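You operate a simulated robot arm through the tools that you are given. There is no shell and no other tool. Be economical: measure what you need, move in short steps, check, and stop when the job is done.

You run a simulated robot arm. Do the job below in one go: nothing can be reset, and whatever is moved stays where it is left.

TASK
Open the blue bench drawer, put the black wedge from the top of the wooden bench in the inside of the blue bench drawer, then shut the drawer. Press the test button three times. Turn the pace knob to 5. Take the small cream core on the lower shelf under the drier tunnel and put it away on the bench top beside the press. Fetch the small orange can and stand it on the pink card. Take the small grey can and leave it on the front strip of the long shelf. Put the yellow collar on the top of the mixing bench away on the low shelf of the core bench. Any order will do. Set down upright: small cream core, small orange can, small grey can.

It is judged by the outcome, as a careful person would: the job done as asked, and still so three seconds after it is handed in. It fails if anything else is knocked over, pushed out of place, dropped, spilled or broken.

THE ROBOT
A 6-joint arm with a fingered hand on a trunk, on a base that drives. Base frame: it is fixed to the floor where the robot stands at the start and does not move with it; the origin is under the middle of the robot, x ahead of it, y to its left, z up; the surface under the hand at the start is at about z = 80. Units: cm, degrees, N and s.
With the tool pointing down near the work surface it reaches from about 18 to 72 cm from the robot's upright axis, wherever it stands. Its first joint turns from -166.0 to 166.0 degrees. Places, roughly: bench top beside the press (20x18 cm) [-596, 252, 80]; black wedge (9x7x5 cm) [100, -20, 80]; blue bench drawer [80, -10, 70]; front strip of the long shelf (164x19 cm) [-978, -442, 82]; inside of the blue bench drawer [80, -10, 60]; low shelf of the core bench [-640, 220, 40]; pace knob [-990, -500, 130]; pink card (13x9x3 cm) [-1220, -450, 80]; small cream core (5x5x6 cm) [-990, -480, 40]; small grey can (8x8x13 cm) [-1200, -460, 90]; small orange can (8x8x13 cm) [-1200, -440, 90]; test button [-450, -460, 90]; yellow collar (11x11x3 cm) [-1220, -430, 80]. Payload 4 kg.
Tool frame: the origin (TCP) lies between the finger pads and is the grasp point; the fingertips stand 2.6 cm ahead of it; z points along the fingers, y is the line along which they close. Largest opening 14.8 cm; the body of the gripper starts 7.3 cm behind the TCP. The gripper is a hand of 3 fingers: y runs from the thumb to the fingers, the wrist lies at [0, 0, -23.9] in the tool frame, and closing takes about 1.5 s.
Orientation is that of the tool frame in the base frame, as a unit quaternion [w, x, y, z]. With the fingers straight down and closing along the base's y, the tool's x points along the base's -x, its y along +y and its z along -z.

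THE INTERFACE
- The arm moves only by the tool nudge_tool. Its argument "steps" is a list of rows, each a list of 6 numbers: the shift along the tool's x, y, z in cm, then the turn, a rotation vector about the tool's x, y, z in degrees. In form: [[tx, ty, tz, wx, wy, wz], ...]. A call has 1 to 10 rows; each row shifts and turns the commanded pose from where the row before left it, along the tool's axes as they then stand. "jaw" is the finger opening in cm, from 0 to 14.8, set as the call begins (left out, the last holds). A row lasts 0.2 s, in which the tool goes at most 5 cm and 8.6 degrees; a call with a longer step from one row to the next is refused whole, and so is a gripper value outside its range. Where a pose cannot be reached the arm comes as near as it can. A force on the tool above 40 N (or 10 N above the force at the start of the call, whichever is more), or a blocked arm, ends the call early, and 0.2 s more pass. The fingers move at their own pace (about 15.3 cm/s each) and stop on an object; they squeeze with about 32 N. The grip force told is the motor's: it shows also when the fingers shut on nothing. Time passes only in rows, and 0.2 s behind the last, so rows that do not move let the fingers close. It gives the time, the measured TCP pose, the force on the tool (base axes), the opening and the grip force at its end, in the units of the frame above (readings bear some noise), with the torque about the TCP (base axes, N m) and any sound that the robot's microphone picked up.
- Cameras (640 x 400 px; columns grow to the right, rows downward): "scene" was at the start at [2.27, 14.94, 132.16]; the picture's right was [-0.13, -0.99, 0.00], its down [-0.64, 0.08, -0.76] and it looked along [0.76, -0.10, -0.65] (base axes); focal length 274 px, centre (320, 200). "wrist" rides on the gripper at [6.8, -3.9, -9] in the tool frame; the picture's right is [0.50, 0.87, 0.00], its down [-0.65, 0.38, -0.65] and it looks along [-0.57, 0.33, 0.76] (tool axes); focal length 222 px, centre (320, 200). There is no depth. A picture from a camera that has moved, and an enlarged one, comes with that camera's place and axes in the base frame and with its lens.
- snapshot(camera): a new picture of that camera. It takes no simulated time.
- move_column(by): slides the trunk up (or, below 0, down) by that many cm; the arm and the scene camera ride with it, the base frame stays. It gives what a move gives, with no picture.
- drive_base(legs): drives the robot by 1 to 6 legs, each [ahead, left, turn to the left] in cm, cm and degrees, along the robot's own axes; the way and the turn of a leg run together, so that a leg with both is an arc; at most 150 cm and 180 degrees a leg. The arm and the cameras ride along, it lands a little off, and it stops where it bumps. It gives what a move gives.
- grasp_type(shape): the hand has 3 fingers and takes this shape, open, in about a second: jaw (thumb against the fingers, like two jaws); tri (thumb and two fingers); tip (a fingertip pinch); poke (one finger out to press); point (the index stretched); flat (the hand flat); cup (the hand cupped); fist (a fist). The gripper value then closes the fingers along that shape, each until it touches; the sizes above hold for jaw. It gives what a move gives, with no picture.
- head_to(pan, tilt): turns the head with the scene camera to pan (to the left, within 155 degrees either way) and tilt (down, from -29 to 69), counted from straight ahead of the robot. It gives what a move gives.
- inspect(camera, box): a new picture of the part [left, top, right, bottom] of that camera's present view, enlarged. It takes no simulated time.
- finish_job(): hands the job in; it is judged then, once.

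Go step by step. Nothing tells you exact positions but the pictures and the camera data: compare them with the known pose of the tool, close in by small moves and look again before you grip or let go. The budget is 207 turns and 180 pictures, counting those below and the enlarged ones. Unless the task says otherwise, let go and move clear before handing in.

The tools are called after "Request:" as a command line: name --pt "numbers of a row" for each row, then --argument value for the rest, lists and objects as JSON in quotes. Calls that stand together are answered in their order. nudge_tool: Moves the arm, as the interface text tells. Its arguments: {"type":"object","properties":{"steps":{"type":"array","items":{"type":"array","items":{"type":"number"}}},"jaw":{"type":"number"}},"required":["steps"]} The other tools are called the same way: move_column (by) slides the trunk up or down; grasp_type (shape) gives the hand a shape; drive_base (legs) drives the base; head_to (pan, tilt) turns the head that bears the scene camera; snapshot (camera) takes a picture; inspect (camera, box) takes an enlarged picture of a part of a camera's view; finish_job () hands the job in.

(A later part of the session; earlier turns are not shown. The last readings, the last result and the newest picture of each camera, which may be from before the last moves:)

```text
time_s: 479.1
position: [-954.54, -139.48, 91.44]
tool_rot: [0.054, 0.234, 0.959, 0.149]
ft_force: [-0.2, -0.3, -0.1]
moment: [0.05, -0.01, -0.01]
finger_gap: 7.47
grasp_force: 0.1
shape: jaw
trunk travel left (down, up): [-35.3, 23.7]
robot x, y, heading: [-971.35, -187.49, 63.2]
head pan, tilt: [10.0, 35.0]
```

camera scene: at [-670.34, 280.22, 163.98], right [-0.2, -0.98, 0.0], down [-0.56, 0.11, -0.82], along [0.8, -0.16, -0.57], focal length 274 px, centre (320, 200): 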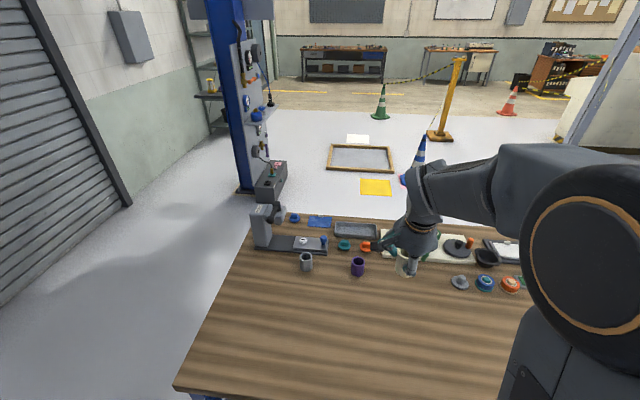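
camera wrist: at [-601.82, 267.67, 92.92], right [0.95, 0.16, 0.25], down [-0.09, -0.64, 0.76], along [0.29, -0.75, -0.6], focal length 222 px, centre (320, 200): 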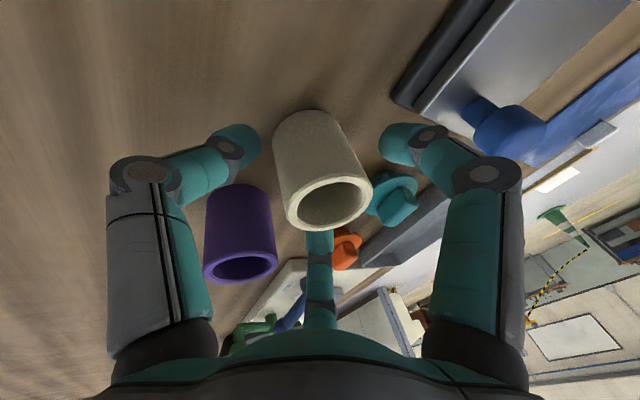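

Request:
drive_base --legs '[[-150, 0, 0], [-150, 0, 0], [0, 0, 102], [34, 0, 0]]'

Request:
move_column --by 20

Request:
nudge_tool --pt "0 0 0 8.5 0 0" --pt "0 0 0 8.5 0 0" --pt "0 0 0 0 0 0" --jaw 13

Request:
head_to --pan 8 --tilt 35

Request:
snapshot --camera "wrist"

Request:
snapshot --camera "scene"

```text
time_s: 499.7
position: [-1191.26, -440.09, 91.45]
tool_rot: [-0.083, -0.605, 0.78, 0.136]
ft_force: [2.2, -0.1, -0.6]
moment: [0.0, -0.02, 0.05]
finger_gap: 7.46
grasp_force: 0.1
shape: jaw
trunk travel left (down, up): [-35.3, 23.7]
robot x, y, heading: [-1140.53, -445.86, 166.0]
head pan, tilt: [10.0, 35.0]
```

```text
time_s: 501.9
position: [-1191.35, -440.16, 111.49]
tool_rot: [-0.084, -0.605, 0.78, 0.136]
ft_force: [-0.2, 0.4, 0.3]
moment: [0.02, -0.03, 0.04]
finger_gap: 7.44
grasp_force: 0.0
shape: jaw
trunk travel left (down, up): [-55.3, 3.7]
robot x, y, heading: [-1140.32, -445.85, 166.0]
head pan, tilt: [10.0, 35.0]
```

```text
time_s: 502.7
position: [-1191.2, -440.17, 111.52]
tool_rot: [0.006, -0.61, 0.792, 0.019]
ft_force: [-0.7, 0.3, 0.6]
moment: [0.04, -0.03, -0.04]
finger_gap: 13.0
grasp_force: 0.0
shape: jaw
trunk travel left (down, up): [-55.3, 3.7]
robot x, y, heading: [-1140.51, -445.6, 166.1]
head pan, tilt: [10.0, 35.0]
```

```text
time_s: 503.3
position: [-1191.3, -440.08, 111.28]
tool_rot: [0.007, -0.61, 0.792, 0.018]
ft_force: [-1.1, -1.1, -0.4]
moment: [-0.01, 0.02, 0.0]
finger_gap: 12.97
grasp_force: 0.1
shape: jaw
trunk travel left (down, up): [-55.3, 3.7]
robot x, y, heading: [-1140.75, -445.79, 166.1]
head pan, tilt: [8.0, 35.0]
```

```text
30 pictures are left
camera wrist: at [-1189.08, -447.95, 120.23], right [-0.96, -0.26, 0.0], down [-0.19, 0.71, 0.68], along [-0.18, 0.66, -0.73], focal length 222 px, centre (320, 200)
```

wrist: 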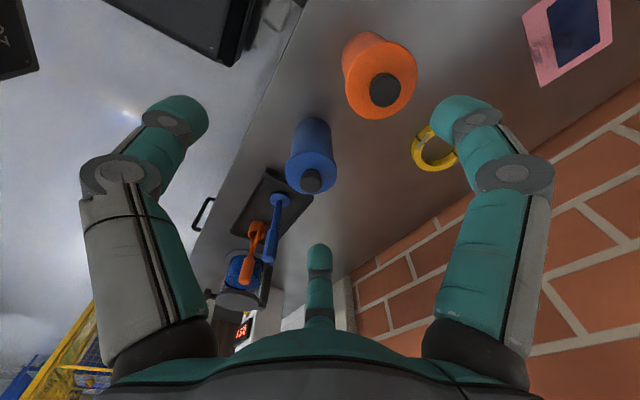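

```text
29 pictures are left
camera scene: at [-1147.72, -462.14, 160.97], right [0.1, 0.99, 0.0], down [0.57, -0.06, -0.82], along [-0.81, 0.08, -0.57], focal length 274 px, centre (320, 200)
```

scene: 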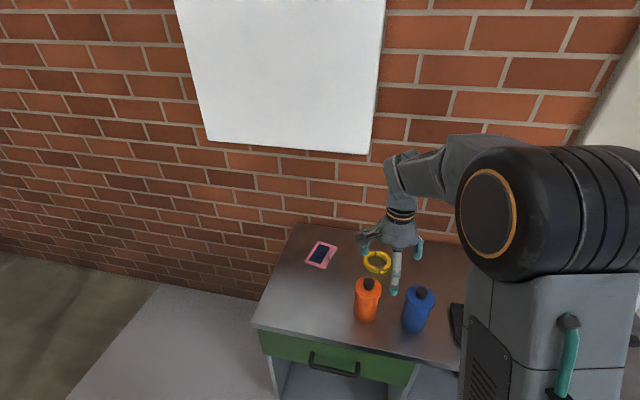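

Orange can ≈[-1198.1,-442.2], pink card ≈[-1223.3,-453], collar ≈[-1216.7,-432.3]. Moving over the orange can and descending.

Request:
nudge_tool --pt "2.25 2.8 0 0 0 0" --pt "2.25 2.83 0 0 0 0" --pt "0 0 4 0 0 0" --pt "0 0 4 0 0 0" --pt "0 0 0 0 0 0" --jaw 13.5

Request:
snapshot --camera "wrist"

```text
time_s: 504.5
position: [-1198.07, -442.61, 103.43]
tool_rot: [0.006, -0.61, 0.792, 0.018]
ft_force: [-0.5, 0.5, 0.4]
moment: [0.01, -0.01, -0.03]
finger_gap: 13.5
grasp_force: 0.0
shape: jaw
trunk travel left (down, up): [-55.3, 3.7]
robot x, y, heading: [-1140.74, -445.55, 166.0]
head pan, tilt: [8.0, 35.0]
```

```text
28 pictures are left
camera wrist: at [-1195.88, -450.41, 112.15], right [-0.96, -0.26, 0.0], down [-0.19, 0.71, 0.68], along [-0.18, 0.66, -0.73], focal length 222 px, centre (320, 200)
```

wrist: 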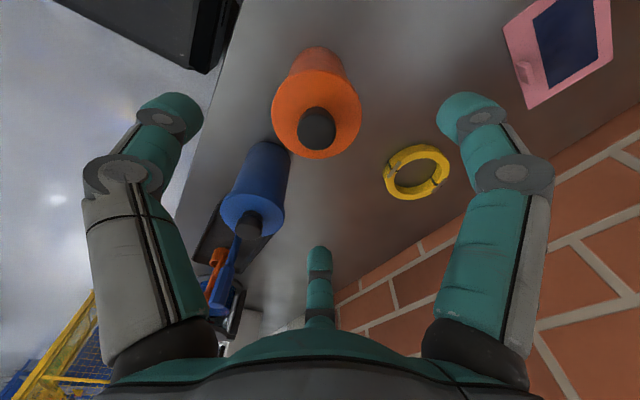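

On target. Card centre refined to ≈[-1223.7,-453.6]. Descend, grip and lift.

Request:
nudge_tool --pt "0 0 4 0 0 0" --pt "0 0 4 0 0 0" --pt "0 0 4 0 0 0" --pt "0 0 1 0 0 0" --pt "0 0 0 0 0 0"

Request:
nudge_tool --pt "0 0 0 0 0 0" --pt "0 0 0 0 0 0" --pt "0 0 0 0 0 0" --pt "0 0 0 0 0 0" --pt "0 0 0 0 0 0" --pt "0 0 0 0 0 0" --pt "0 0 0 0 0 0" --jaw 4

Request:
nudge_tool --pt "0 0 -1 0 0 0" --pt "0 0 -3 0 0 0" --pt "0 0 -4 0 0 0" --pt "0 0 -4 0 0 0" --pt "0 0 0 0 0 0"

```text
time_s: 505.7
position: [-1198.21, -442.22, 90.57]
tool_rot: [0.007, -0.61, 0.792, 0.019]
ft_force: [-0.3, 0.0, -0.8]
moment: [-0.02, -0.01, 0.01]
finger_gap: 13.48
grasp_force: 0.0
shape: jaw
trunk travel left (down, up): [-55.3, 3.7]
robot x, y, heading: [-1140.49, -445.92, 166.0]
head pan, tilt: [8.0, 35.0]
```

```text
time_s: 507.3
position: [-1198.13, -442.15, 90.58]
tool_rot: [0.006, -0.61, 0.792, 0.018]
ft_force: [0.7, -0.9, 0.0]
moment: [0.03, 0.0, 0.02]
finger_gap: 6.34
grasp_force: 31.7
shape: jaw
trunk travel left (down, up): [-55.3, 3.7]
robot x, y, heading: [-1140.62, -445.77, 166.0]
head pan, tilt: [8.0, 35.0]
```

```text
time_s: 508.5
position: [-1198.1, -442.51, 102.69]
tool_rot: [0.007, -0.61, 0.792, 0.018]
ft_force: [0.2, 0.0, -5.1]
moment: [0.0, 0.0, 0.0]
finger_gap: 6.33
grasp_force: 32.2
shape: jaw
trunk travel left (down, up): [-55.3, 3.7]
robot x, y, heading: [-1140.86, -445.7, 166.1]
head pan, tilt: [8.0, 35.0]
```

Lifted. The card is far for the arm, so I'll move the base 9 cm in and 8 cm left, then carry the can over the card.

Request:
drive_base --legs '[[0, 8, 0], [9, 0, 0]]'

Request:
nudge_tool --pt "2.4 3.2 0 0 0 0" --pt "2.4 3.2 0 0 0 0" --pt "2.4 3.2 0 0 0 0" --pt "2.4 3.2 0 0 0 0" --pt "0 0 0 0 0 0"

Request:
snapshot --camera "wrist"

Request:
inspect --camera "scene" --box '[220, 180, 440, 340]'

```text
time_s: 510.2
position: [-1208.85, -447.82, 102.6]
tool_rot: [0.007, -0.609, 0.793, 0.019]
ft_force: [1.2, 1.2, -4.6]
moment: [0.01, -0.02, 0.02]
finger_gap: 6.31
grasp_force: 31.7
shape: jaw
trunk travel left (down, up): [-55.3, 3.7]
robot x, y, heading: [-1151.3, -451.55, 166.0]
head pan, tilt: [8.0, 35.0]
```

```text
time_s: 511.4
position: [-1223.58, -453.91, 102.58]
tool_rot: [0.008, -0.609, 0.793, 0.018]
ft_force: [-0.5, 0.0, -4.0]
moment: [0.04, -0.01, 0.04]
finger_gap: 6.27
grasp_force: 32.0
shape: jaw
trunk travel left (down, up): [-55.3, 3.7]
robot x, y, heading: [-1151.1, -451.13, 166.1]
head pan, tilt: [8.0, 35.0]
```

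```text
27 pictures are left
camera wrist: at [-1221.51, -461.69, 111.33], right [-0.97, -0.26, 0.0], down [-0.19, 0.71, 0.68], along [-0.18, 0.66, -0.73], focal length 222 px, centre (320, 200)
```

wrist: 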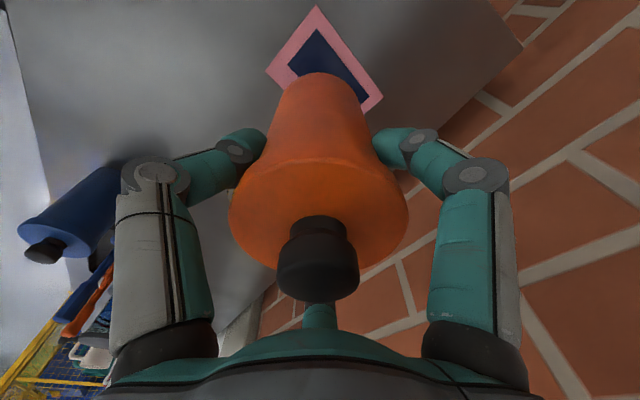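

```text
2.50 times, centred on (330, 260) of scene
camera zoom: at [-1158.38, -467.57, 160.97], right [0.11, 0.99, 0.0], down [0.57, -0.06, -0.82], along [-0.81, 0.09, -0.57], focal length 686 px, centre (295, 50)
```

zoom: 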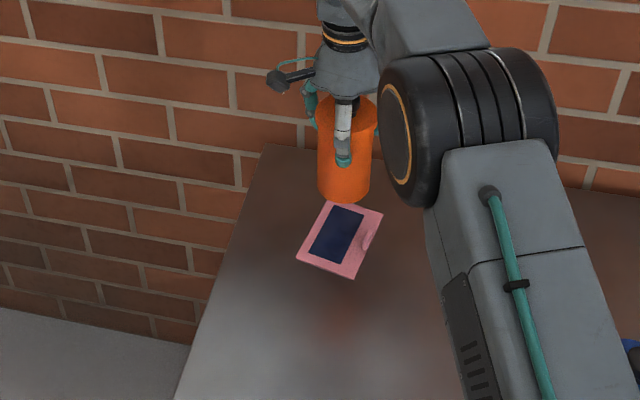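

The can is above the card's centre (scene check ≈[-1223.3,-453.5]). Lowering gently to contact.

Request:
nudge_tool --pt "0 0 3 0 0 0" --pt "0 0 3 0 0 0" --pt "0 0 1.5 0 0 0" --pt "0 0 1 0 0 0" --pt "0 0 0.8 0 0 0" --pt "0 0 0.7 0 0 0" --pt "0 0 0.5 0 0 0"

```text
time_s: 513.0
position: [-1223.72, -453.54, 92.44]
tool_rot: [0.004, -0.61, 0.792, 0.021]
ft_force: [-2.1, -5.1, 21.1]
moment: [0.13, -0.33, -0.11]
finger_gap: 6.32
grasp_force: 31.8
shape: jaw
trunk travel left (down, up): [-55.3, 3.7]
robot x, y, heading: [-1151.25, -451.24, 166.3]
head pan, tilt: [8.0, 35.0]
```

Contact at a height ~1.9 cm above the bench level. I'll check that the can isn't sitting on the little bump on the card's edge.

Request:
inspect --camera "scene" --box '[300, 220, 390, 300]'

Request:
snapshot --camera "wrist"

```text
5.00 times, centred on (345, 260) of scene
camera zoom: at [-1158.13, -467.62, 161.03], right [0.11, 0.99, 0.0], down [0.57, -0.06, -0.82], along [-0.82, 0.09, -0.57], focal length 1371 px, centre (195, -100)
```

zoom: 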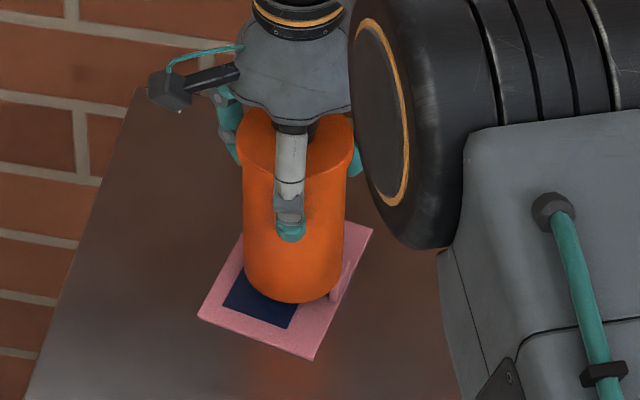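

```text
24 pictures are left
camera wrist: at [-1221.56, -461.33, 101.23], right [-0.97, -0.26, 0.01], down [-0.19, 0.71, 0.68], along [-0.18, 0.66, -0.73], focal length 222 px, centre (320, 200)
```

wrist: 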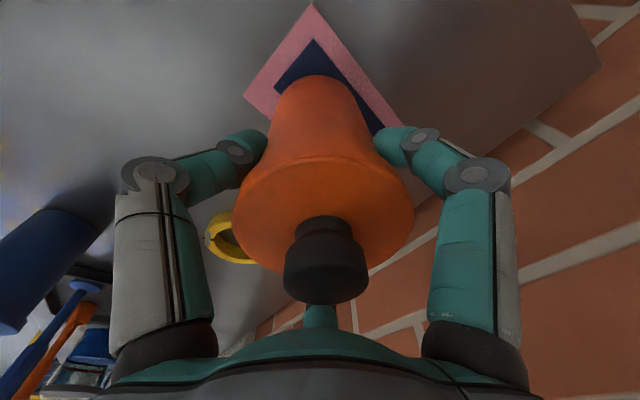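

The can's side is at the raised tab on the card's right edge. I'll lift 1.5 cm, shift 1.2 cm away from the tab and set down again.

Request:
nudge_tool --pt "0 0 -1.5 0 0 0" --pt "1.15 0.35 0 0 0 0" --pt "0 0 0.8 0 0 0" --pt "0 0 0.6 0 0 0" --pt "0 0 0.4 0 0 0" --pt "0 0 0.4 0 0 0" --pt "0 0 0.4 0 0 0"

Request:
inspect --camera "scene" --box '[300, 220, 390, 300]'

```text
time_s: 514.6
position: [-1224.35, -454.37, 90.98]
tool_rot: [0.007, -0.609, 0.793, 0.019]
ft_force: [0.0, -0.1, -4.4]
moment: [0.0, 0.04, 0.0]
finger_gap: 6.34
grasp_force: 31.9
shape: jaw
trunk travel left (down, up): [-55.3, 3.7]
robot x, y, heading: [-1151.39, -450.88, 166.0]
head pan, tilt: [8.0, 35.0]
```

```text
5.00 times, centred on (345, 260) of scene
camera zoom: at [-1158.36, -467.56, 160.97], right [0.11, 0.99, 0.0], down [0.57, -0.06, -0.82], along [-0.81, 0.09, -0.57], focal length 1371 px, centre (195, -100)
```

zoom: 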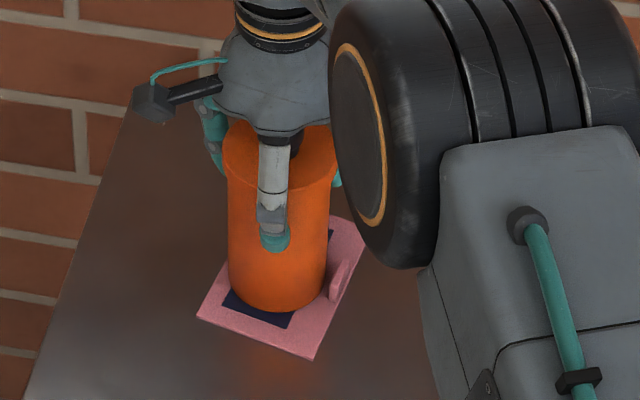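

Now it clears the tab. Lowering the remaining few millimetres.

Request:
nudge_tool --pt "0 0 0.3 0 0 0" --pt "0 0 0.3 0 0 0" --pt "0 0 0.2 0 0 0" --pt "0 0 0 0 0 0"

```text
time_s: 515.8
position: [-1224.44, -454.41, 90.72]
tool_rot: [0.002, -0.609, 0.793, 0.021]
ft_force: [4.0, 1.5, 20.6]
moment: [-0.09, -0.32, 0.08]
finger_gap: 6.47
grasp_force: 31.9
shape: jaw
trunk travel left (down, up): [-55.3, 3.7]
robot x, y, heading: [-1151.31, -451.46, 166.0]
head pan, tilt: [8.0, 35.0]
stopped in row 4: the force on the tool passed its limit at 41 N (the readings are from after the stop); the commanded pose is now the measured one
```

Firm contact on the card. Release and rise.

Request:
nudge_tool --pt "0 0 -0.2 0 0 0" --pt "0 0 0 0 0 0" --pt "0 0 0 0 0 0" --pt "0 0 0 0 0 0" --jaw 12

Request:
nudge_tool --pt "0 0 -2 0 0 0" --pt "0 0 -4 0 0 0" --pt "0 0 -4 0 0 0" --pt "0 0 -4 0 0 0" --pt "0 0 -4 0 0 0" --pt "0 0 0 0 0 0"

Request:
nudge_tool --pt "-4 -2 0 0 0 0" --pt "-4 -2 0 0 0 0" --pt "-4 -2 0 0 0 0" --pt "-3 0 0 0 0 0" --pt "-3 0 0 0 0 0" --pt "0 0 0 0 0 0"

Request:
snapshot --camera "wrist"

```text
time_s: 516.8
position: [-1224.57, -454.56, 90.48]
tool_rot: [0.005, -0.61, 0.792, 0.02]
ft_force: [-0.2, 0.9, 0.0]
moment: [0.03, 0.04, 0.01]
finger_gap: 11.98
grasp_force: 0.1
shape: jaw
trunk travel left (down, up): [-55.3, 3.7]
robot x, y, heading: [-1151.44, -451.23, 166.0]
head pan, tilt: [8.0, 35.0]
```

```text
time_s: 518.2
position: [-1223.99, -455.09, 108.75]
tool_rot: [0.005, -0.61, 0.792, 0.02]
ft_force: [0.2, -0.3, -1.4]
moment: [0.01, -0.01, 0.03]
finger_gap: 11.99
grasp_force: 0.0
shape: jaw
trunk travel left (down, up): [-55.3, 3.7]
robot x, y, heading: [-1150.9, -451.27, 165.8]
head pan, tilt: [8.0, 35.0]
```

```text
time_s: 519.6
position: [-1213.63, -439.35, 108.97]
tool_rot: [0.004, -0.61, 0.793, 0.018]
ft_force: [-0.7, -0.3, 0.4]
moment: [-0.01, -0.05, 0.0]
finger_gap: 12.0
grasp_force: 0.1
shape: jaw
trunk travel left (down, up): [-55.3, 3.7]
robot x, y, heading: [-1151.11, -451.28, 166.1]
head pan, tilt: [8.0, 35.0]
```

```text
22 pictures are left
camera wrist: at [-1211.39, -447.1, 117.83], right [-0.97, -0.26, 0.01], down [-0.19, 0.71, 0.68], along [-0.18, 0.66, -0.73], focal length 222 px, centre (320, 200)
```

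wrist: 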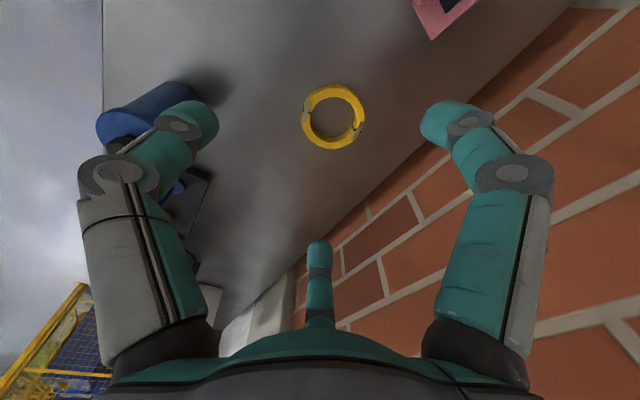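

Orange can is placed. The yellow collar is at ≈[-1217.5,-433.2]; I'll take it from outside with the three fingers wide open.

Request:
nudge_tool --pt "-2.1 2.35 0 0 0 0" --pt "-2.1 2.35 0 0 0 0" --pt "0 0 4 0 0 0" --pt "0 0 4 0 0 0" --pt "0 0 4 0 0 0" --pt "0 0 4 0 0 0" --pt "0 0 0 0 0 0" --jaw 14.8

Request:
snapshot --camera "wrist"

```text
time_s: 521.2
position: [-1217.7, -433.55, 93.29]
tool_rot: [0.005, -0.61, 0.793, 0.02]
ft_force: [-0.4, -0.2, -0.6]
moment: [0.02, -0.03, 0.04]
finger_gap: 14.76
grasp_force: 0.1
shape: jaw
trunk travel left (down, up): [-55.3, 3.7]
robot x, y, heading: [-1151.12, -451.61, 165.8]
head pan, tilt: [8.0, 35.0]
```

```text
21 pictures are left
camera wrist: at [-1215.55, -441.33, 102.1], right [-0.97, -0.26, 0.01], down [-0.19, 0.71, 0.68], along [-0.18, 0.66, -0.73], focal length 222 px, centre (320, 200)
```

wrist: 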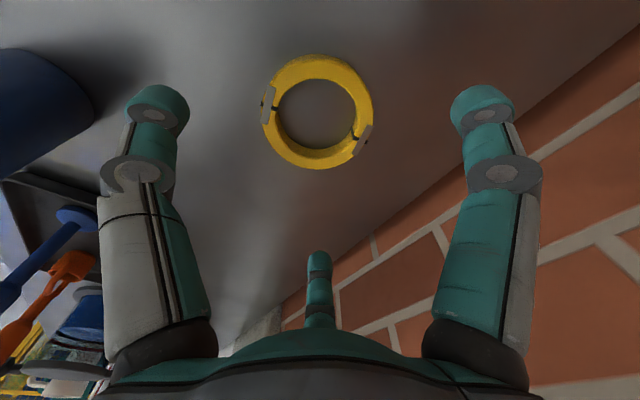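

Centred. Descend to the bench and close.

Request:
nudge_tool --pt "0 0 4 0 0 0" --pt "0 0 4 0 0 0" --pt "0 0 1.2 0 0 0" --pt "0 0 0.5 0 0 0" --pt "0 0 0 0 0 0"

Request:
nudge_tool --pt "0 0 0 0 0 0" --pt "0 0 0 0 0 0" --pt "0 0 0 0 0 0" --pt "0 0 0 0 0 0" --pt "0 0 0 0 0 0" --pt "0 0 0 0 0 0" --jaw 6

Request:
nudge_tool --pt "0 0 -1 0 0 0" --pt "0 0 -3 0 0 0" --pt "0 0 -4 0 0 0" --pt "0 0 -4 0 0 0" --pt "0 0 -4 0 0 0" --pt "0 0 -4 0 0 0" --pt "0 0 -4 0 0 0" --pt "0 0 0 0 0 0"

Request:
snapshot --camera "wrist"

```text
time_s: 522.4
position: [-1217.76, -433.13, 83.58]
tool_rot: [0.005, -0.609, 0.793, 0.021]
ft_force: [-0.6, -0.5, 0.1]
moment: [-0.02, -0.01, -0.03]
finger_gap: 14.79
grasp_force: 0.1
shape: jaw
trunk travel left (down, up): [-55.3, 3.7]
robot x, y, heading: [-1151.27, -451.24, 165.4]
head pan, tilt: [8.0, 35.0]
```

```text
time_s: 523.8
position: [-1217.78, -433.12, 83.61]
tool_rot: [0.005, -0.609, 0.793, 0.019]
ft_force: [0.1, -0.2, -0.3]
moment: [0.0, -0.02, 0.02]
finger_gap: 8.99
grasp_force: 32.2
shape: jaw
trunk travel left (down, up): [-55.3, 3.7]
robot x, y, heading: [-1151.3, -451.15, 165.6]
head pan, tilt: [8.0, 35.0]
```

```text
time_s: 525.6
position: [-1217.28, -433.89, 107.5]
tool_rot: [0.005, -0.61, 0.792, 0.02]
ft_force: [-0.6, 0.0, -1.1]
moment: [-0.06, -0.03, 0.04]
finger_gap: 9.0
grasp_force: 31.8
shape: jaw
trunk travel left (down, up): [-55.3, 3.7]
robot x, y, heading: [-1151.57, -451.39, 165.9]
head pan, tilt: [8.0, 35.0]
```

```text
20 pictures are left
camera wrist: at [-1215.1, -441.77, 116.18], right [-0.97, -0.26, 0.01], down [-0.19, 0.71, 0.68], along [-0.18, 0.66, -0.73], focal length 222 px, centre (320, 200)
```

wrist: 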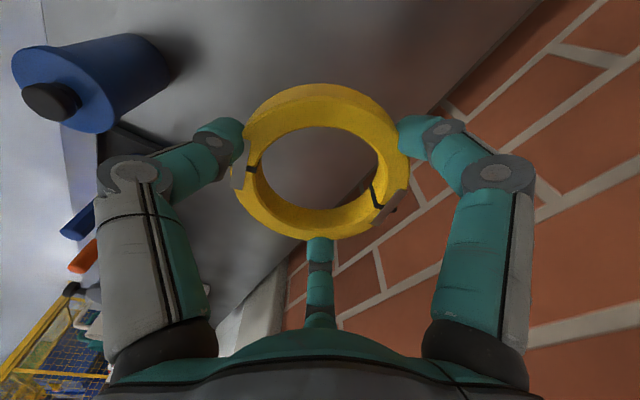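

The collar is light and held level, but a vertical hand can't reach under the core bench. I'll set it down here in the open and regrip it by its near rim with a tilted hand.

Request:
nudge_tool --pt "2.37 -3.97 0 0 0 0" --pt "2.37 -3.97 0 0 0 0" --pt "2.37 -3.97 0 0 0 0" --pt "0 0 4 0 0 0" --pt "0 0 4 0 0 0" --pt "0 0 4 0 0 0" --pt "0 0 4 0 0 0" --pt "0 0 4 0 0 0" --pt "0 0 2 0 0 0"

Request:
nudge_tool --pt "0 0 0.7 0 0 0" --pt "0 0 0.5 0 0 0" --pt "0 0 0.4 0 0 0" --pt "0 0 0.4 0 0 0" --pt "0 0 0 0 0 0"

```text
time_s: 527.6
position: [-1208.07, -443.22, 84.92]
tool_rot: [0.004, -0.609, 0.793, 0.019]
ft_force: [-0.4, -0.6, -1.0]
moment: [0.0, 0.02, 0.01]
finger_gap: 8.95
grasp_force: 32.7
shape: jaw
trunk travel left (down, up): [-55.3, 3.7]
robot x, y, heading: [-1151.07, -451.38, 166.0]
head pan, tilt: [8.0, 35.0]
```

```text
time_s: 528.8
position: [-1207.89, -442.95, 83.32]
tool_rot: [0.003, -0.609, 0.793, 0.022]
ft_force: [2.0, -4.0, 37.5]
moment: [-0.17, -0.39, -0.1]
finger_gap: 8.86
grasp_force: 32.1
shape: jaw
trunk travel left (down, up): [-55.3, 3.7]
robot x, y, heading: [-1151.69, -451.42, 166.1]
head pan, tilt: [8.0, 35.0]
```

Down. Release, rise, tilt the hand 25° and narrow the fingers.

Request:
nudge_tool --pt "0 0 -0.2 0 0 0" --pt "0 0 0 0 0 0" --pt "0 0 0 0 0 0" --pt "0 0 -2 0 0 0" --pt "0 0 -4 0 0 0" --pt "0 0 -4 0 0 0" --pt "0 0 0 0 0 0" --jaw 14

Request:
nudge_tool --pt "0 -2.4 0 -8.33 0 0" --pt "0 -2.4 0 -8.33 0 0" --pt "0 0 0 -8.33 0 0" --pt "0 0 0 0 0 0" --jaw 4.6

Request:
snapshot --camera "wrist"

```text
time_s: 530.4
position: [-1207.68, -443.41, 93.09]
tool_rot: [0.004, -0.61, 0.793, 0.02]
ft_force: [0.2, -0.5, -0.7]
moment: [0.0, 0.0, 0.01]
finger_gap: 13.98
grasp_force: 0.1
shape: jaw
trunk travel left (down, up): [-55.3, 3.7]
robot x, y, heading: [-1151.2, -451.1, 166.0]
head pan, tilt: [8.0, 35.0]
```

```text
time_s: 531.4
position: [-1203.28, -443.13, 92.67]
tool_rot: [-0.073, -0.598, 0.781, 0.165]
ft_force: [0.3, -0.7, -0.1]
moment: [0.01, 0.01, -0.01]
finger_gap: 4.63
grasp_force: 0.1
shape: jaw
out of reach, approached as far as the arm can: row 2, 3
trunk travel left (down, up): [-55.3, 3.7]
robot x, y, heading: [-1151.2, -451.68, 165.8]
head pan, tilt: [8.0, 35.0]
```

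```text
19 pictures are left
camera wrist: at [-1198.74, -451.98, 99.33], right [-0.93, -0.28, 0.26], down [0.04, 0.61, 0.8], along [-0.38, 0.75, -0.55], focal length 222 px, centre (320, 200)
```

wrist: 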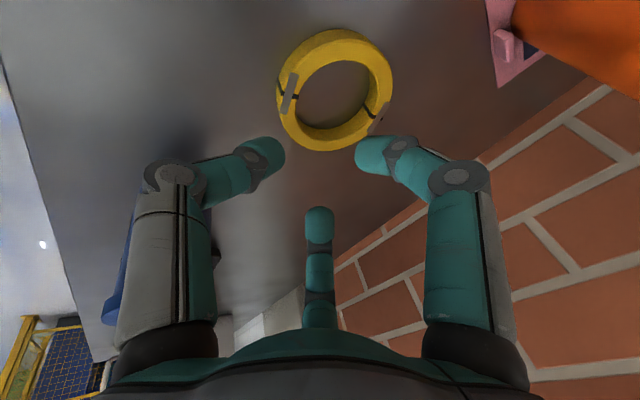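

The ring's centre is at ≈[-1207.6,-443.6]. With three fingers it's better to have one finger inside the ring and two outside; turning the hand 60° gives that. I'll do so and move over the near rim.

Request:
nudge_tool --pt "1.2 -2.45 1.5 0 0 0" --pt "1.2 -2.45 1.5 0 0 0" --pt "0 0 0 0 0 -8.57" --pt "0 0 0 0 0 -8.57" --pt "0 0 0 0 0 -8.57" --pt "0 0 0 0 0 -8.57" --pt "0 0 0 0 0 -8.57" --pt "0 0 0 0 0 -8.57" --pt "0 0 0 0 0 -8.57" --pt "0 0 0 0 0 0" --jaw 4.6

Request:
snapshot --camera "wrist"

```text
time_s: 533.6
position: [-1201.22, -444.61, 89.02]
tool_rot: [-0.026, 0.903, -0.374, -0.211]
ft_force: [0.3, 0.2, 0.6]
moment: [0.02, 0.01, 0.01]
finger_gap: 4.64
grasp_force: 0.1
shape: jaw
out of reach, approached as far as the arm can: row 1
trunk travel left (down, up): [-55.3, 3.7]
robot x, y, heading: [-1151.3, -451.17, 166.0]
head pan, tilt: [8.0, 35.0]
```

```text
18 pictures are left
camera wrist: at [-1191.1, -448.17, 94.21], right [-0.28, -0.95, -0.1], down [-0.44, 0.03, 0.9], along [-0.86, 0.3, -0.43], focal length 222 px, centre (320, 200)
```

wrist: 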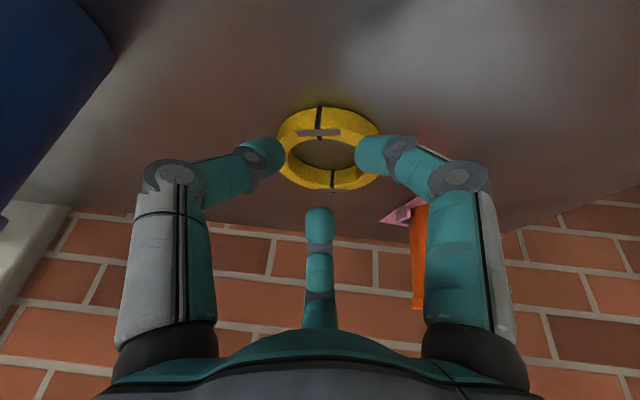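

One finger now points forward. I'll descend so it enters the ring while the other two stay outside the near rim, then close.

Request:
nudge_tool --pt "0.77 0 1.76 0 0 0" --pt "0.77 0 1.76 0 0 0" --pt "0.5 0 1.0 0 0 0" --pt "0.27 0 0.6 0 0 0" --pt "0 0 0 0 0 0"

Request:
snapshot --camera "wrist"

```text
time_s: 534.8
position: [-1201.63, -445.26, 83.5]
tool_rot: [-0.024, 0.902, -0.375, -0.212]
ft_force: [0.3, -0.3, 1.2]
moment: [0.01, 0.01, 0.06]
finger_gap: 4.65
grasp_force: 0.0
shape: jaw
trunk travel left (down, up): [-55.3, 3.7]
robot x, y, heading: [-1151.27, -451.33, 165.8]
head pan, tilt: [8.0, 35.0]
```

```text
17 pictures are left
camera wrist: at [-1191.45, -448.76, 88.61], right [-0.28, -0.95, -0.1], down [-0.44, 0.03, 0.9], along [-0.86, 0.3, -0.43], focal length 222 px, centre (320, 200)
```

wrist: 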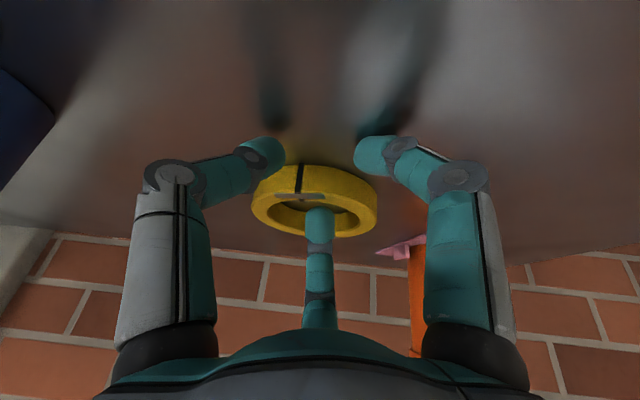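

The forward finger is inside the ring, the other two outside the near rim. Closing and lifting a little.

Request:
nudge_tool --pt "0 0 0 0 0 0" --pt "0 0 0 0 0 0" --pt "0 0 0 0 0 0" --pt "0 0 0 0 0 0" --pt "0 0 0 0 0 0" --pt "0 0 0 0 0 0" --jaw 0

Request:
nudge_tool --pt "-0.4 0.1 -0.9 0 0 0" --pt "-0.8 0.2 -1.8 0 0 0" --pt "-1.2 0.3 -2.7 0 0 0" --pt "0 0 0 0 0 0"

Request:
snapshot --camera "wrist"

```text
time_s: 536.2
position: [-1201.56, -445.12, 83.44]
tool_rot: [-0.025, 0.902, -0.375, -0.211]
ft_force: [-0.1, 0.3, -0.4]
moment: [-0.01, -0.05, -0.01]
finger_gap: 0.0
grasp_force: 31.6
shape: jaw
trunk travel left (down, up): [-55.3, 3.7]
robot x, y, heading: [-1151.51, -451.17, 165.6]
head pan, tilt: [8.0, 35.0]
```

```text
time_s: 537.2
position: [-1201.41, -445.17, 89.5]
tool_rot: [-0.025, 0.902, -0.375, -0.212]
ft_force: [0.5, -0.2, 1.1]
moment: [0.01, 0.04, 0.01]
finger_gap: 0.0
grasp_force: 32.3
shape: jaw
trunk travel left (down, up): [-55.3, 3.7]
robot x, y, heading: [-1151.5, -451.28, 165.9]
head pan, tilt: [8.0, 35.0]
```

```text
16 pictures are left
camera wrist: at [-1191.17, -448.63, 94.69], right [-0.28, -0.95, -0.1], down [-0.44, 0.03, 0.9], along [-0.86, 0.3, -0.42], focal length 222 px, centre (320, 200)
```

wrist: 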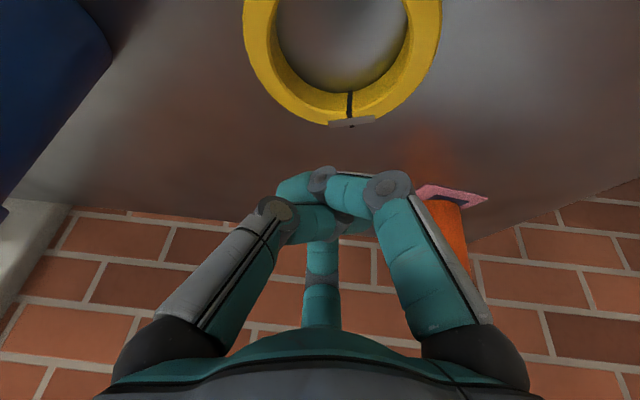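

The ring slipped out and slid ~9 cm towards me; it's still flat on the bench at ≈[-1197.7,-446.5]. I'll go back to the reliable grip: vertical hand, all three fingers outside.

Request:
nudge_tool --pt "0 0 -4 2.18 7.9 0" --pt "0 0 -3 2.18 7.9 0" --pt "0 0 0 2.18 7.9 0" --pt "0 0 0 0 0 0" --jaw 14.8

Request:
drive_base --legs '[[-14, 0, 0]]'

Request:
snapshot --camera "wrist"

```text
time_s: 538.2
position: [-1199.94, -444.59, 93.77]
tool_rot: [-0.028, 0.92, -0.388, -0.049]
ft_force: [0.6, -0.3, -1.0]
moment: [0.0, -0.01, 0.0]
finger_gap: 14.77
grasp_force: 0.0
shape: jaw
out of reach, approached as far as the arm can: row 1, 2
trunk travel left (down, up): [-55.3, 3.7]
robot x, y, heading: [-1151.36, -451.33, 166.0]
head pan, tilt: [8.0, 35.0]
```

```text
time_s: 539.5
position: [-1186.08, -448.05, 93.79]
tool_rot: [-0.029, 0.919, -0.39, -0.05]
ft_force: [0.7, -0.3, 0.8]
moment: [-0.04, -0.06, -0.02]
finger_gap: 14.77
grasp_force: 0.1
shape: jaw
trunk travel left (down, up): [-55.3, 3.7]
robot x, y, heading: [-1137.64, -454.41, 166.0]
head pan, tilt: [8.0, 35.0]
```

```text
15 pictures are left
camera wrist: at [-1178.0, -450.98, 102.1], right [-0.28, -0.96, -0.07], down [-0.68, 0.15, 0.72], along [-0.68, 0.25, -0.69], focal length 222 px, centre (320, 200)
```

wrist: 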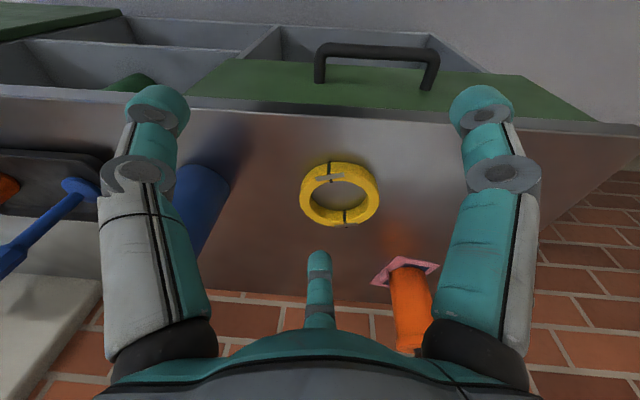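

Ring at ≈[-1197.9,-446.2]. Level the hand, move over, descend and grip from outside.

Request:
nudge_tool --pt "0 0 0 0 6.5 0" --pt "-3.17 2.4 0 0 0 0" --pt "-3.17 2.4 0 0 0 0" --pt "-3.17 2.4 0 0 0 0" --pt "0 0 3 0 0 0" --pt "0 0 0 0 0 0"

Request:
snapshot --camera "wrist"

```text
time_s: 540.9
position: [-1198.02, -446.2, 90.64]
tool_rot: [-0.007, 0.92, -0.391, 0.002]
ft_force: [-0.5, 0.1, -0.1]
moment: [0.0, -0.02, 0.03]
finger_gap: 14.76
grasp_force: 0.1
shape: jaw
trunk travel left (down, up): [-55.3, 3.7]
robot x, y, heading: [-1137.01, -454.49, 165.7]
head pan, tilt: [8.0, 35.0]
```

```text
14 pictures are left
camera wrist: at [-1190.5, -448.4, 99.8], right [-0.28, -0.96, -0.01], down [-0.73, 0.2, 0.65], along [-0.62, 0.19, -0.76], focal length 222 px, centre (320, 200)
```

wrist: 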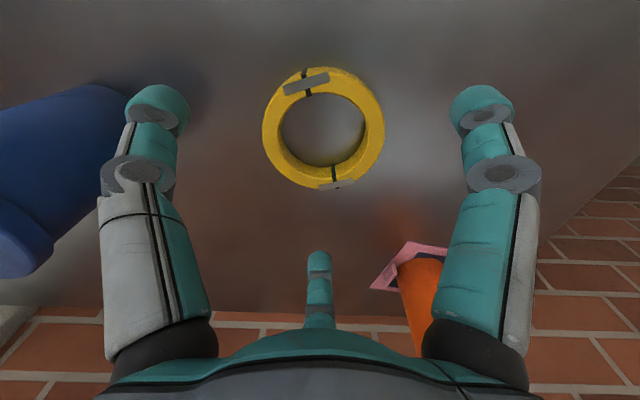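

Centred. Descend, close, lift.

Request:
nudge_tool --pt "0 0 3 0 0 0" --pt "0 0 3 0 0 0" --pt "0 0 1 0 0 0" --pt "0 0 0 0 0 0"

Request:
nudge_tool --pt "0 0 0 0 0 0" --pt "0 0 0 0 0 0" --pt "0 0 0 0 0 0" --pt "0 0 0 0 0 0" --pt "0 0 0 0 0 0" --pt "0 0 0 0 0 0" --jaw 6

Request:
nudge_tool --pt "0 0 -1 0 0 0" --pt "0 0 -3 0 0 0" --pt "0 0 -4 0 0 0" --pt "0 0 -4 0 0 0" --pt "0 0 -4 0 0 0" --pt "0 0 0 0 0 0"

```text
time_s: 541.9
position: [-1197.64, -446.16, 83.78]
tool_rot: [-0.006, 0.92, -0.391, 0.001]
ft_force: [-0.3, -0.1, 1.0]
moment: [0.0, 0.01, -0.02]
finger_gap: 14.83
grasp_force: 0.1
shape: jaw
trunk travel left (down, up): [-55.3, 3.7]
robot x, y, heading: [-1138.04, -454.38, 165.9]
head pan, tilt: [8.0, 35.0]
```

```text
time_s: 543.3
position: [-1197.81, -446.06, 83.75]
tool_rot: [-0.007, 0.92, -0.391, 0.003]
ft_force: [0.1, 0.1, 0.6]
moment: [0.02, -0.02, -0.03]
finger_gap: 9.0
grasp_force: 31.9
shape: jaw
trunk travel left (down, up): [-55.3, 3.7]
robot x, y, heading: [-1137.93, -454.74, 165.8]
head pan, tilt: [8.0, 35.0]
```

```text
time_s: 544.7
position: [-1197.87, -446.22, 99.68]
tool_rot: [-0.007, 0.92, -0.391, 0.004]
ft_force: [0.8, 0.6, -1.6]
moment: [0.02, 0.03, 0.0]
finger_gap: 9.0
grasp_force: 31.5
shape: jaw
trunk travel left (down, up): [-55.3, 3.7]
robot x, y, heading: [-1137.27, -454.61, 165.9]
head pan, tilt: [8.0, 35.0]
```

The collar is held firmly. Driving back to the core bench along the known route.

Request:
drive_base --legs '[[-26, 0, 0], [0, 0, -103.2], [0, 3.7, 0], [150, 0, 0], [146, 0, 0]]'

Request:
move_column --by -20

```text
time_s: 565.3
position: [-953.43, -141.64, 99.5]
tool_rot: [0.001, -0.265, 0.964, -0.006]
ft_force: [-0.6, 0.1, -1.1]
moment: [0.05, 0.01, 0.03]
finger_gap: 8.91
grasp_force: 31.9
shape: jaw
trunk travel left (down, up): [-55.3, 3.7]
robot x, y, heading: [-975.45, -198.63, 63.2]
head pan, tilt: [8.0, 35.0]
```

```text
time_s: 567.5
position: [-953.45, -141.71, 79.5]
tool_rot: [0.002, -0.266, 0.964, -0.006]
ft_force: [-1.1, -0.2, -1.0]
moment: [-0.01, -0.01, 0.0]
finger_gap: 8.91
grasp_force: 31.8
shape: jaw
trunk travel left (down, up): [-35.3, 23.7]
robot x, y, heading: [-975.35, -198.22, 62.7]
head pan, tilt: [8.0, 35.0]
```

Next I'll retract the arm so the hand stays clear of the bench edge, and drive round to the west side of the core bench.

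Request:
nudge_tool --pt "3.8 -2.2 -1.6 0 0 0" --pt "3.8 -2.2 -1.6 0 0 0" --pt "3.8 -2.2 -1.6 0 0 0" --pt "3.8 -2.2 -1.6 0 0 0" --pt "0 0 0 0 0 0"

Request:
drive_base --legs '[[145, 0, 0], [143, 2, 0], [0, 0, -44.3]]'

```text
time_s: 568.7
position: [-962.3, -156.91, 85.85]
tool_rot: [0.002, -0.267, 0.964, -0.007]
ft_force: [0.2, 0.1, 0.4]
moment: [-0.01, 0.01, -0.01]
finger_gap: 8.94
grasp_force: 31.8
shape: jaw
trunk travel left (down, up): [-35.3, 23.7]
robot x, y, heading: [-975.41, -198.25, 62.9]
head pan, tilt: [8.0, 35.0]
```

```text
time_s: 584.7
position: [-797.53, 74.71, 86.08]
tool_rot: [-0.001, 0.14, 0.99, -0.007]
ft_force: [0.6, 0.0, -1.3]
moment: [0.03, 0.0, 0.0]
finger_gap: 8.89
grasp_force: 32.0
shape: jaw
trunk travel left (down, up): [-35.3, 23.7]
robot x, y, heading: [-836.9, 56.19, 15.6]
head pan, tilt: [8.0, 35.0]
```

Request:
drive_base --legs '[[52, 0, 0], [0, 0, -34.9], [18, 0, 0], [0, 100, 0], [0, 100, 0]]'

Request:
head_to --pan 0 --tilt 45

Request:
move_column --by -35

Request:
snapshot --camera "scene"

```text
time_s: 600.1
position: [-659.55, 244.87, 85.81]
tool_rot: [-0.003, 0.439, 0.899, -0.007]
ft_force: [0.2, 0.2, -0.7]
moment: [-0.02, 0.01, -0.01]
finger_gap: 8.88
grasp_force: 32.2
shape: jaw
trunk travel left (down, up): [-35.3, 23.7]
robot x, y, heading: [-702.57, 252.64, -20.0]
head pan, tilt: [8.0, 35.0]
```

```text
time_s: 600.8
position: [-659.65, 244.87, 85.86]
tool_rot: [-0.003, 0.438, 0.899, -0.006]
ft_force: [0.9, -0.2, -0.4]
moment: [0.01, 0.01, 0.02]
finger_gap: 8.89
grasp_force: 32.1
shape: jaw
trunk travel left (down, up): [-35.3, 23.7]
robot x, y, heading: [-702.41, 252.85, -20.0]
head pan, tilt: [0.0, 45.0]
```

```text
time_s: 601.8
position: [-660.04, 245.05, 80.69]
tool_rot: [-0.003, 0.44, 0.898, -0.006]
ft_force: [-22.8, 7.0, 18.3]
moment: [-0.37, -1.01, -0.13]
finger_gap: 8.95
grasp_force: 32.0
shape: jaw
trunk travel left (down, up): [-29.8, 29.2]
robot x, y, heading: [-702.58, 252.9, -20.3]
head pan, tilt: [0.0, 45.0]
stopped: the force on the tool passed its limit at 51 N (the readings are from after the stop); the commanded pose is now the measured one
```

```text
13 pictures are left
camera scene: at [-695.6, 267.35, 134.05], right [-0.34, -0.94, 0.0], down [-0.66, 0.24, -0.71], along [0.67, -0.24, -0.71], focal length 274 px, centre (320, 200)
```

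scene: 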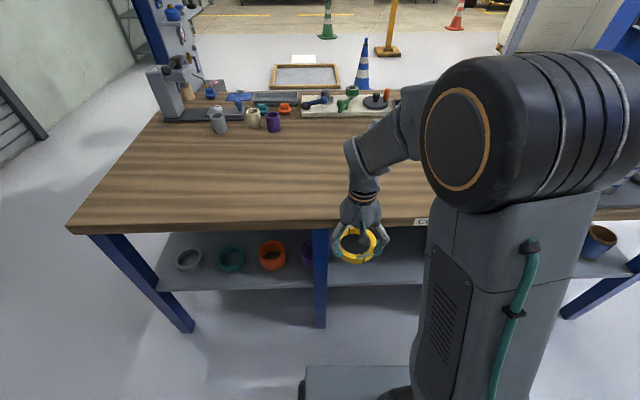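

The forward finger touched the bench edge (it's ~9 cm nearer than I'd estimated); nothing on the bench moved. I'll raise, back off 14 cm, shift right 7 cm, then lower and tilt the hand.

Request:
move_column --by 4

Request:
drive_base --legs '[[-14, 0, 0], [0, -7, 0]]'

Request:
move_column --by -33

Request:
nudge_tool --pt "-3.03 1.75 -0.26 -4.2 -7.27 0" --pt "-3.03 1.75 -0.26 -4.2 -7.27 0" --pt "-3.03 1.75 -0.26 -4.2 -7.27 0" --pt "-3.03 1.75 -0.26 -4.2 -7.27 0" --pt "-3.03 1.75 -0.26 -4.2 -7.27 0" --pt "0 0 0 0 0 0"

Request:
snapshot --camera "scene"

Request:
snapshot --camera "wrist"

```text
time_s: 602.6
position: [-659.63, 244.89, 84.7]
tool_rot: [-0.003, 0.439, 0.899, -0.005]
ft_force: [0.8, 0.4, -0.9]
moment: [-0.02, 0.0, 0.05]
finger_gap: 8.95
grasp_force: 32.0
shape: jaw
trunk travel left (down, up): [-33.8, 25.2]
robot x, y, heading: [-702.77, 252.72, -19.9]
head pan, tilt: [0.0, 45.0]
```

```text
time_s: 604.6
position: [-675.21, 242.92, 84.61]
tool_rot: [-0.003, 0.441, 0.897, -0.006]
ft_force: [0.7, 0.1, -1.0]
moment: [0.02, 0.01, 0.0]
finger_gap: 8.93
grasp_force: 32.0
shape: jaw
trunk travel left (down, up): [-33.8, 25.2]
robot x, y, heading: [-718.29, 251.13, -20.0]
head pan, tilt: [0.0, 45.0]
```

```text
time_s: 607.9
position: [-675.42, 243.05, 51.56]
tool_rot: [-0.003, 0.44, 0.898, -0.006]
ft_force: [-0.2, 0.3, -1.0]
moment: [0.01, 0.04, -0.03]
finger_gap: 8.93
grasp_force: 31.7
shape: jaw
trunk travel left (down, up): [-0.8, 58.2]
robot x, y, heading: [-717.86, 251.13, -20.4]
head pan, tilt: [0.0, 45.0]
```

```text
time_s: 609.2
position: [-660.4, 237.17, 57.5]
tool_rot: [0.356, 0.408, 0.84, 0.02]
ft_force: [-0.1, 0.1, -0.4]
moment: [-0.02, 0.0, -0.03]
finger_gap: 8.89
grasp_force: 31.5
shape: jaw
trunk travel left (down, up): [-0.8, 58.2]
robot x, y, heading: [-718.2, 250.98, -20.0]
head pan, tilt: [0.0, 45.0]
```

```text
12 pictures are left
camera scene: at [-710.8, 265.37, 105.05], right [-0.34, -0.94, 0.0], down [-0.66, 0.24, -0.71], along [0.66, -0.24, -0.71], focal length 274 px, centre (320, 200)
```

scene: 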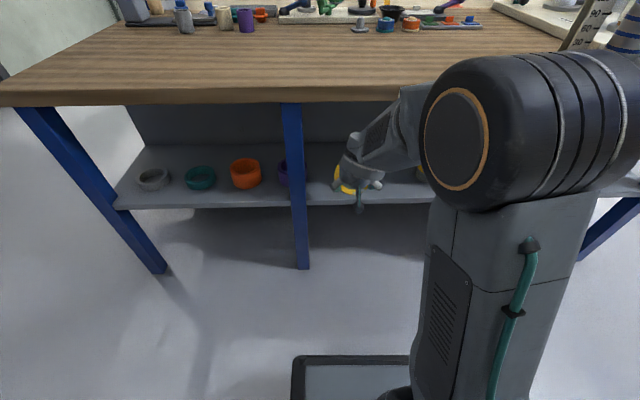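

```text
11 pictures are left
camera wrist: at [-671.39, 241.61, 59.22], right [0.38, 0.93, -0.01], down [0.13, -0.04, 0.99], along [0.92, -0.37, -0.13], focal length 222 px, centre (320, 200)
```

wrist: 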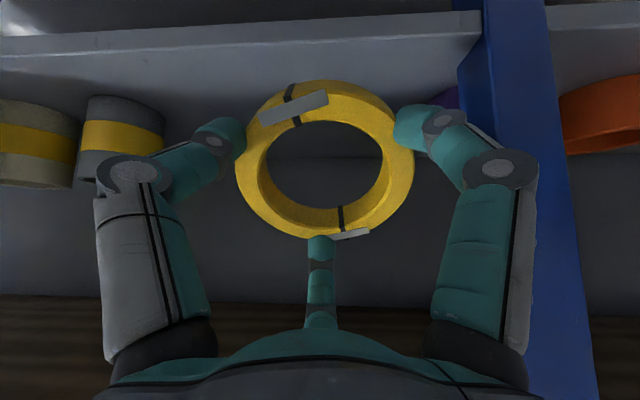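

The ring fits between the cores and the leg. I'll drive in 8 cm, extend 7 cm and lower part way.

Request:
drive_base --legs '[[8, 0, 0]]'

Request:
nudge_tool --pt "-2.15 1.4 2.3 0 0 0" --pt "-2.15 1.4 2.3 0 0 0" --pt "1.17 -0.65 1.49 0 0 0" --pt "1.17 -0.65 1.49 0 0 0" --pt "0 0 0 0 0 0"

Request:
snapshot --camera "wrist"

```text
time_s: 610.3
position: [-653.08, 234.33, 57.51]
tool_rot: [0.355, 0.409, 0.841, 0.019]
ft_force: [-0.4, 0.0, -0.8]
moment: [-0.01, 0.0, -0.01]
finger_gap: 8.92
grasp_force: 32.0
shape: jaw
trunk travel left (down, up): [-0.8, 58.2]
robot x, y, heading: [-710.8, 248.34, -20.1]
head pan, tilt: [0.0, 45.0]
```

```text
time_s: 611.5
position: [-646.66, 231.93, 53.43]
tool_rot: [0.355, 0.408, 0.841, 0.019]
ft_force: [0.1, 0.5, -0.9]
moment: [-0.03, 0.03, 0.0]
finger_gap: 8.92
grasp_force: 31.5
shape: jaw
trunk travel left (down, up): [-0.8, 58.2]
robot x, y, heading: [-711.2, 247.89, -20.0]
head pan, tilt: [0.0, 45.0]
```

```text
10 pictures are left
camera wrist: at [-657.63, 236.41, 55.09], right [0.38, 0.93, -0.01], down [0.13, -0.04, 0.99], along [0.92, -0.38, -0.13], focal length 222 px, centre (320, 200)
```

wrist: 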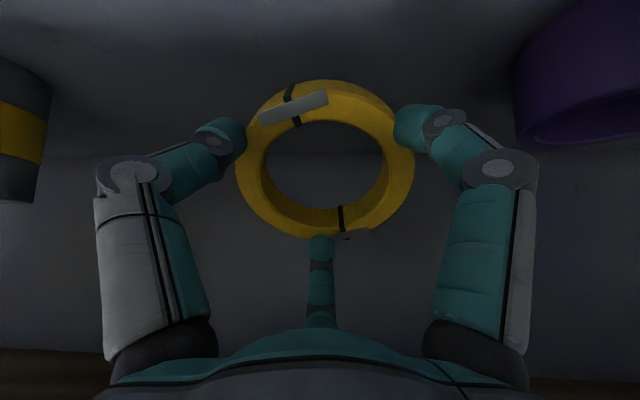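

Plenty of room. Lowering gently until the near edge touches the shelf.

Request:
nudge_tool --pt "0.87 -0.49 1.12 0 0 0" --pt "0.87 -0.49 1.12 0 0 0" --pt "0.47 -0.26 0.6 0 0 0" --pt "0.3 -0.16 0.37 0 0 0" --pt "0.3 -0.16 0.37 0 0 0" --pt "0.3 -0.16 0.37 0 0 0"

```text
time_s: 612.9
position: [-646.65, 231.86, 48.35]
tool_rot: [0.355, 0.41, 0.84, 0.019]
ft_force: [-0.1, -1.0, -1.7]
moment: [-0.03, 0.04, 0.0]
finger_gap: 8.91
grasp_force: 31.6
shape: jaw
trunk travel left (down, up): [-0.8, 58.2]
robot x, y, heading: [-710.68, 248.1, -20.5]
head pan, tilt: [0.0, 45.0]
```

Request:
nudge_tool --pt "0.3 -0.16 0.37 0 0 0" --pt "0.3 -0.16 0.37 0 0 0" --pt "0.3 -0.16 0.37 0 0 0" --pt "0.3 -0.16 0.37 0 0 0" --pt "0.3 -0.16 0.37 0 0 0" --pt "0.3 -0.16 0.37 0 0 0" --pt "0.3 -0.16 0.37 0 0 0" --pt "0.3 -0.16 0.37 0 0 0"

Request:
snapshot --camera "wrist"

```text
time_s: 614.4
position: [-646.56, 231.96, 45.56]
tool_rot: [0.36, 0.41, 0.838, 0.02]
ft_force: [-3.6, 3.3, 24.9]
moment: [0.26, 0.38, 0.0]
finger_gap: 8.29
grasp_force: 31.5
shape: jaw
trunk travel left (down, up): [-0.8, 58.2]
robot x, y, heading: [-710.44, 248.2, -20.1]
head pan, tilt: [0.0, 45.0]
stopped in row 7: the force on the tool passed its limit at 43 N (the readings are from after the stop); the commanded pose is now the measured one
```

```text
9 pictures are left
camera wrist: at [-657.48, 236.52, 47.13], right [0.38, 0.93, -0.01], down [0.11, -0.04, 0.99], along [0.92, -0.38, -0.12], focal length 222 px, centre (320, 200)
```

wrist: 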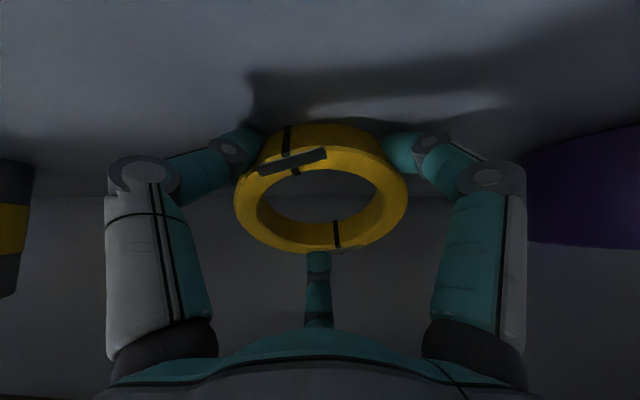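

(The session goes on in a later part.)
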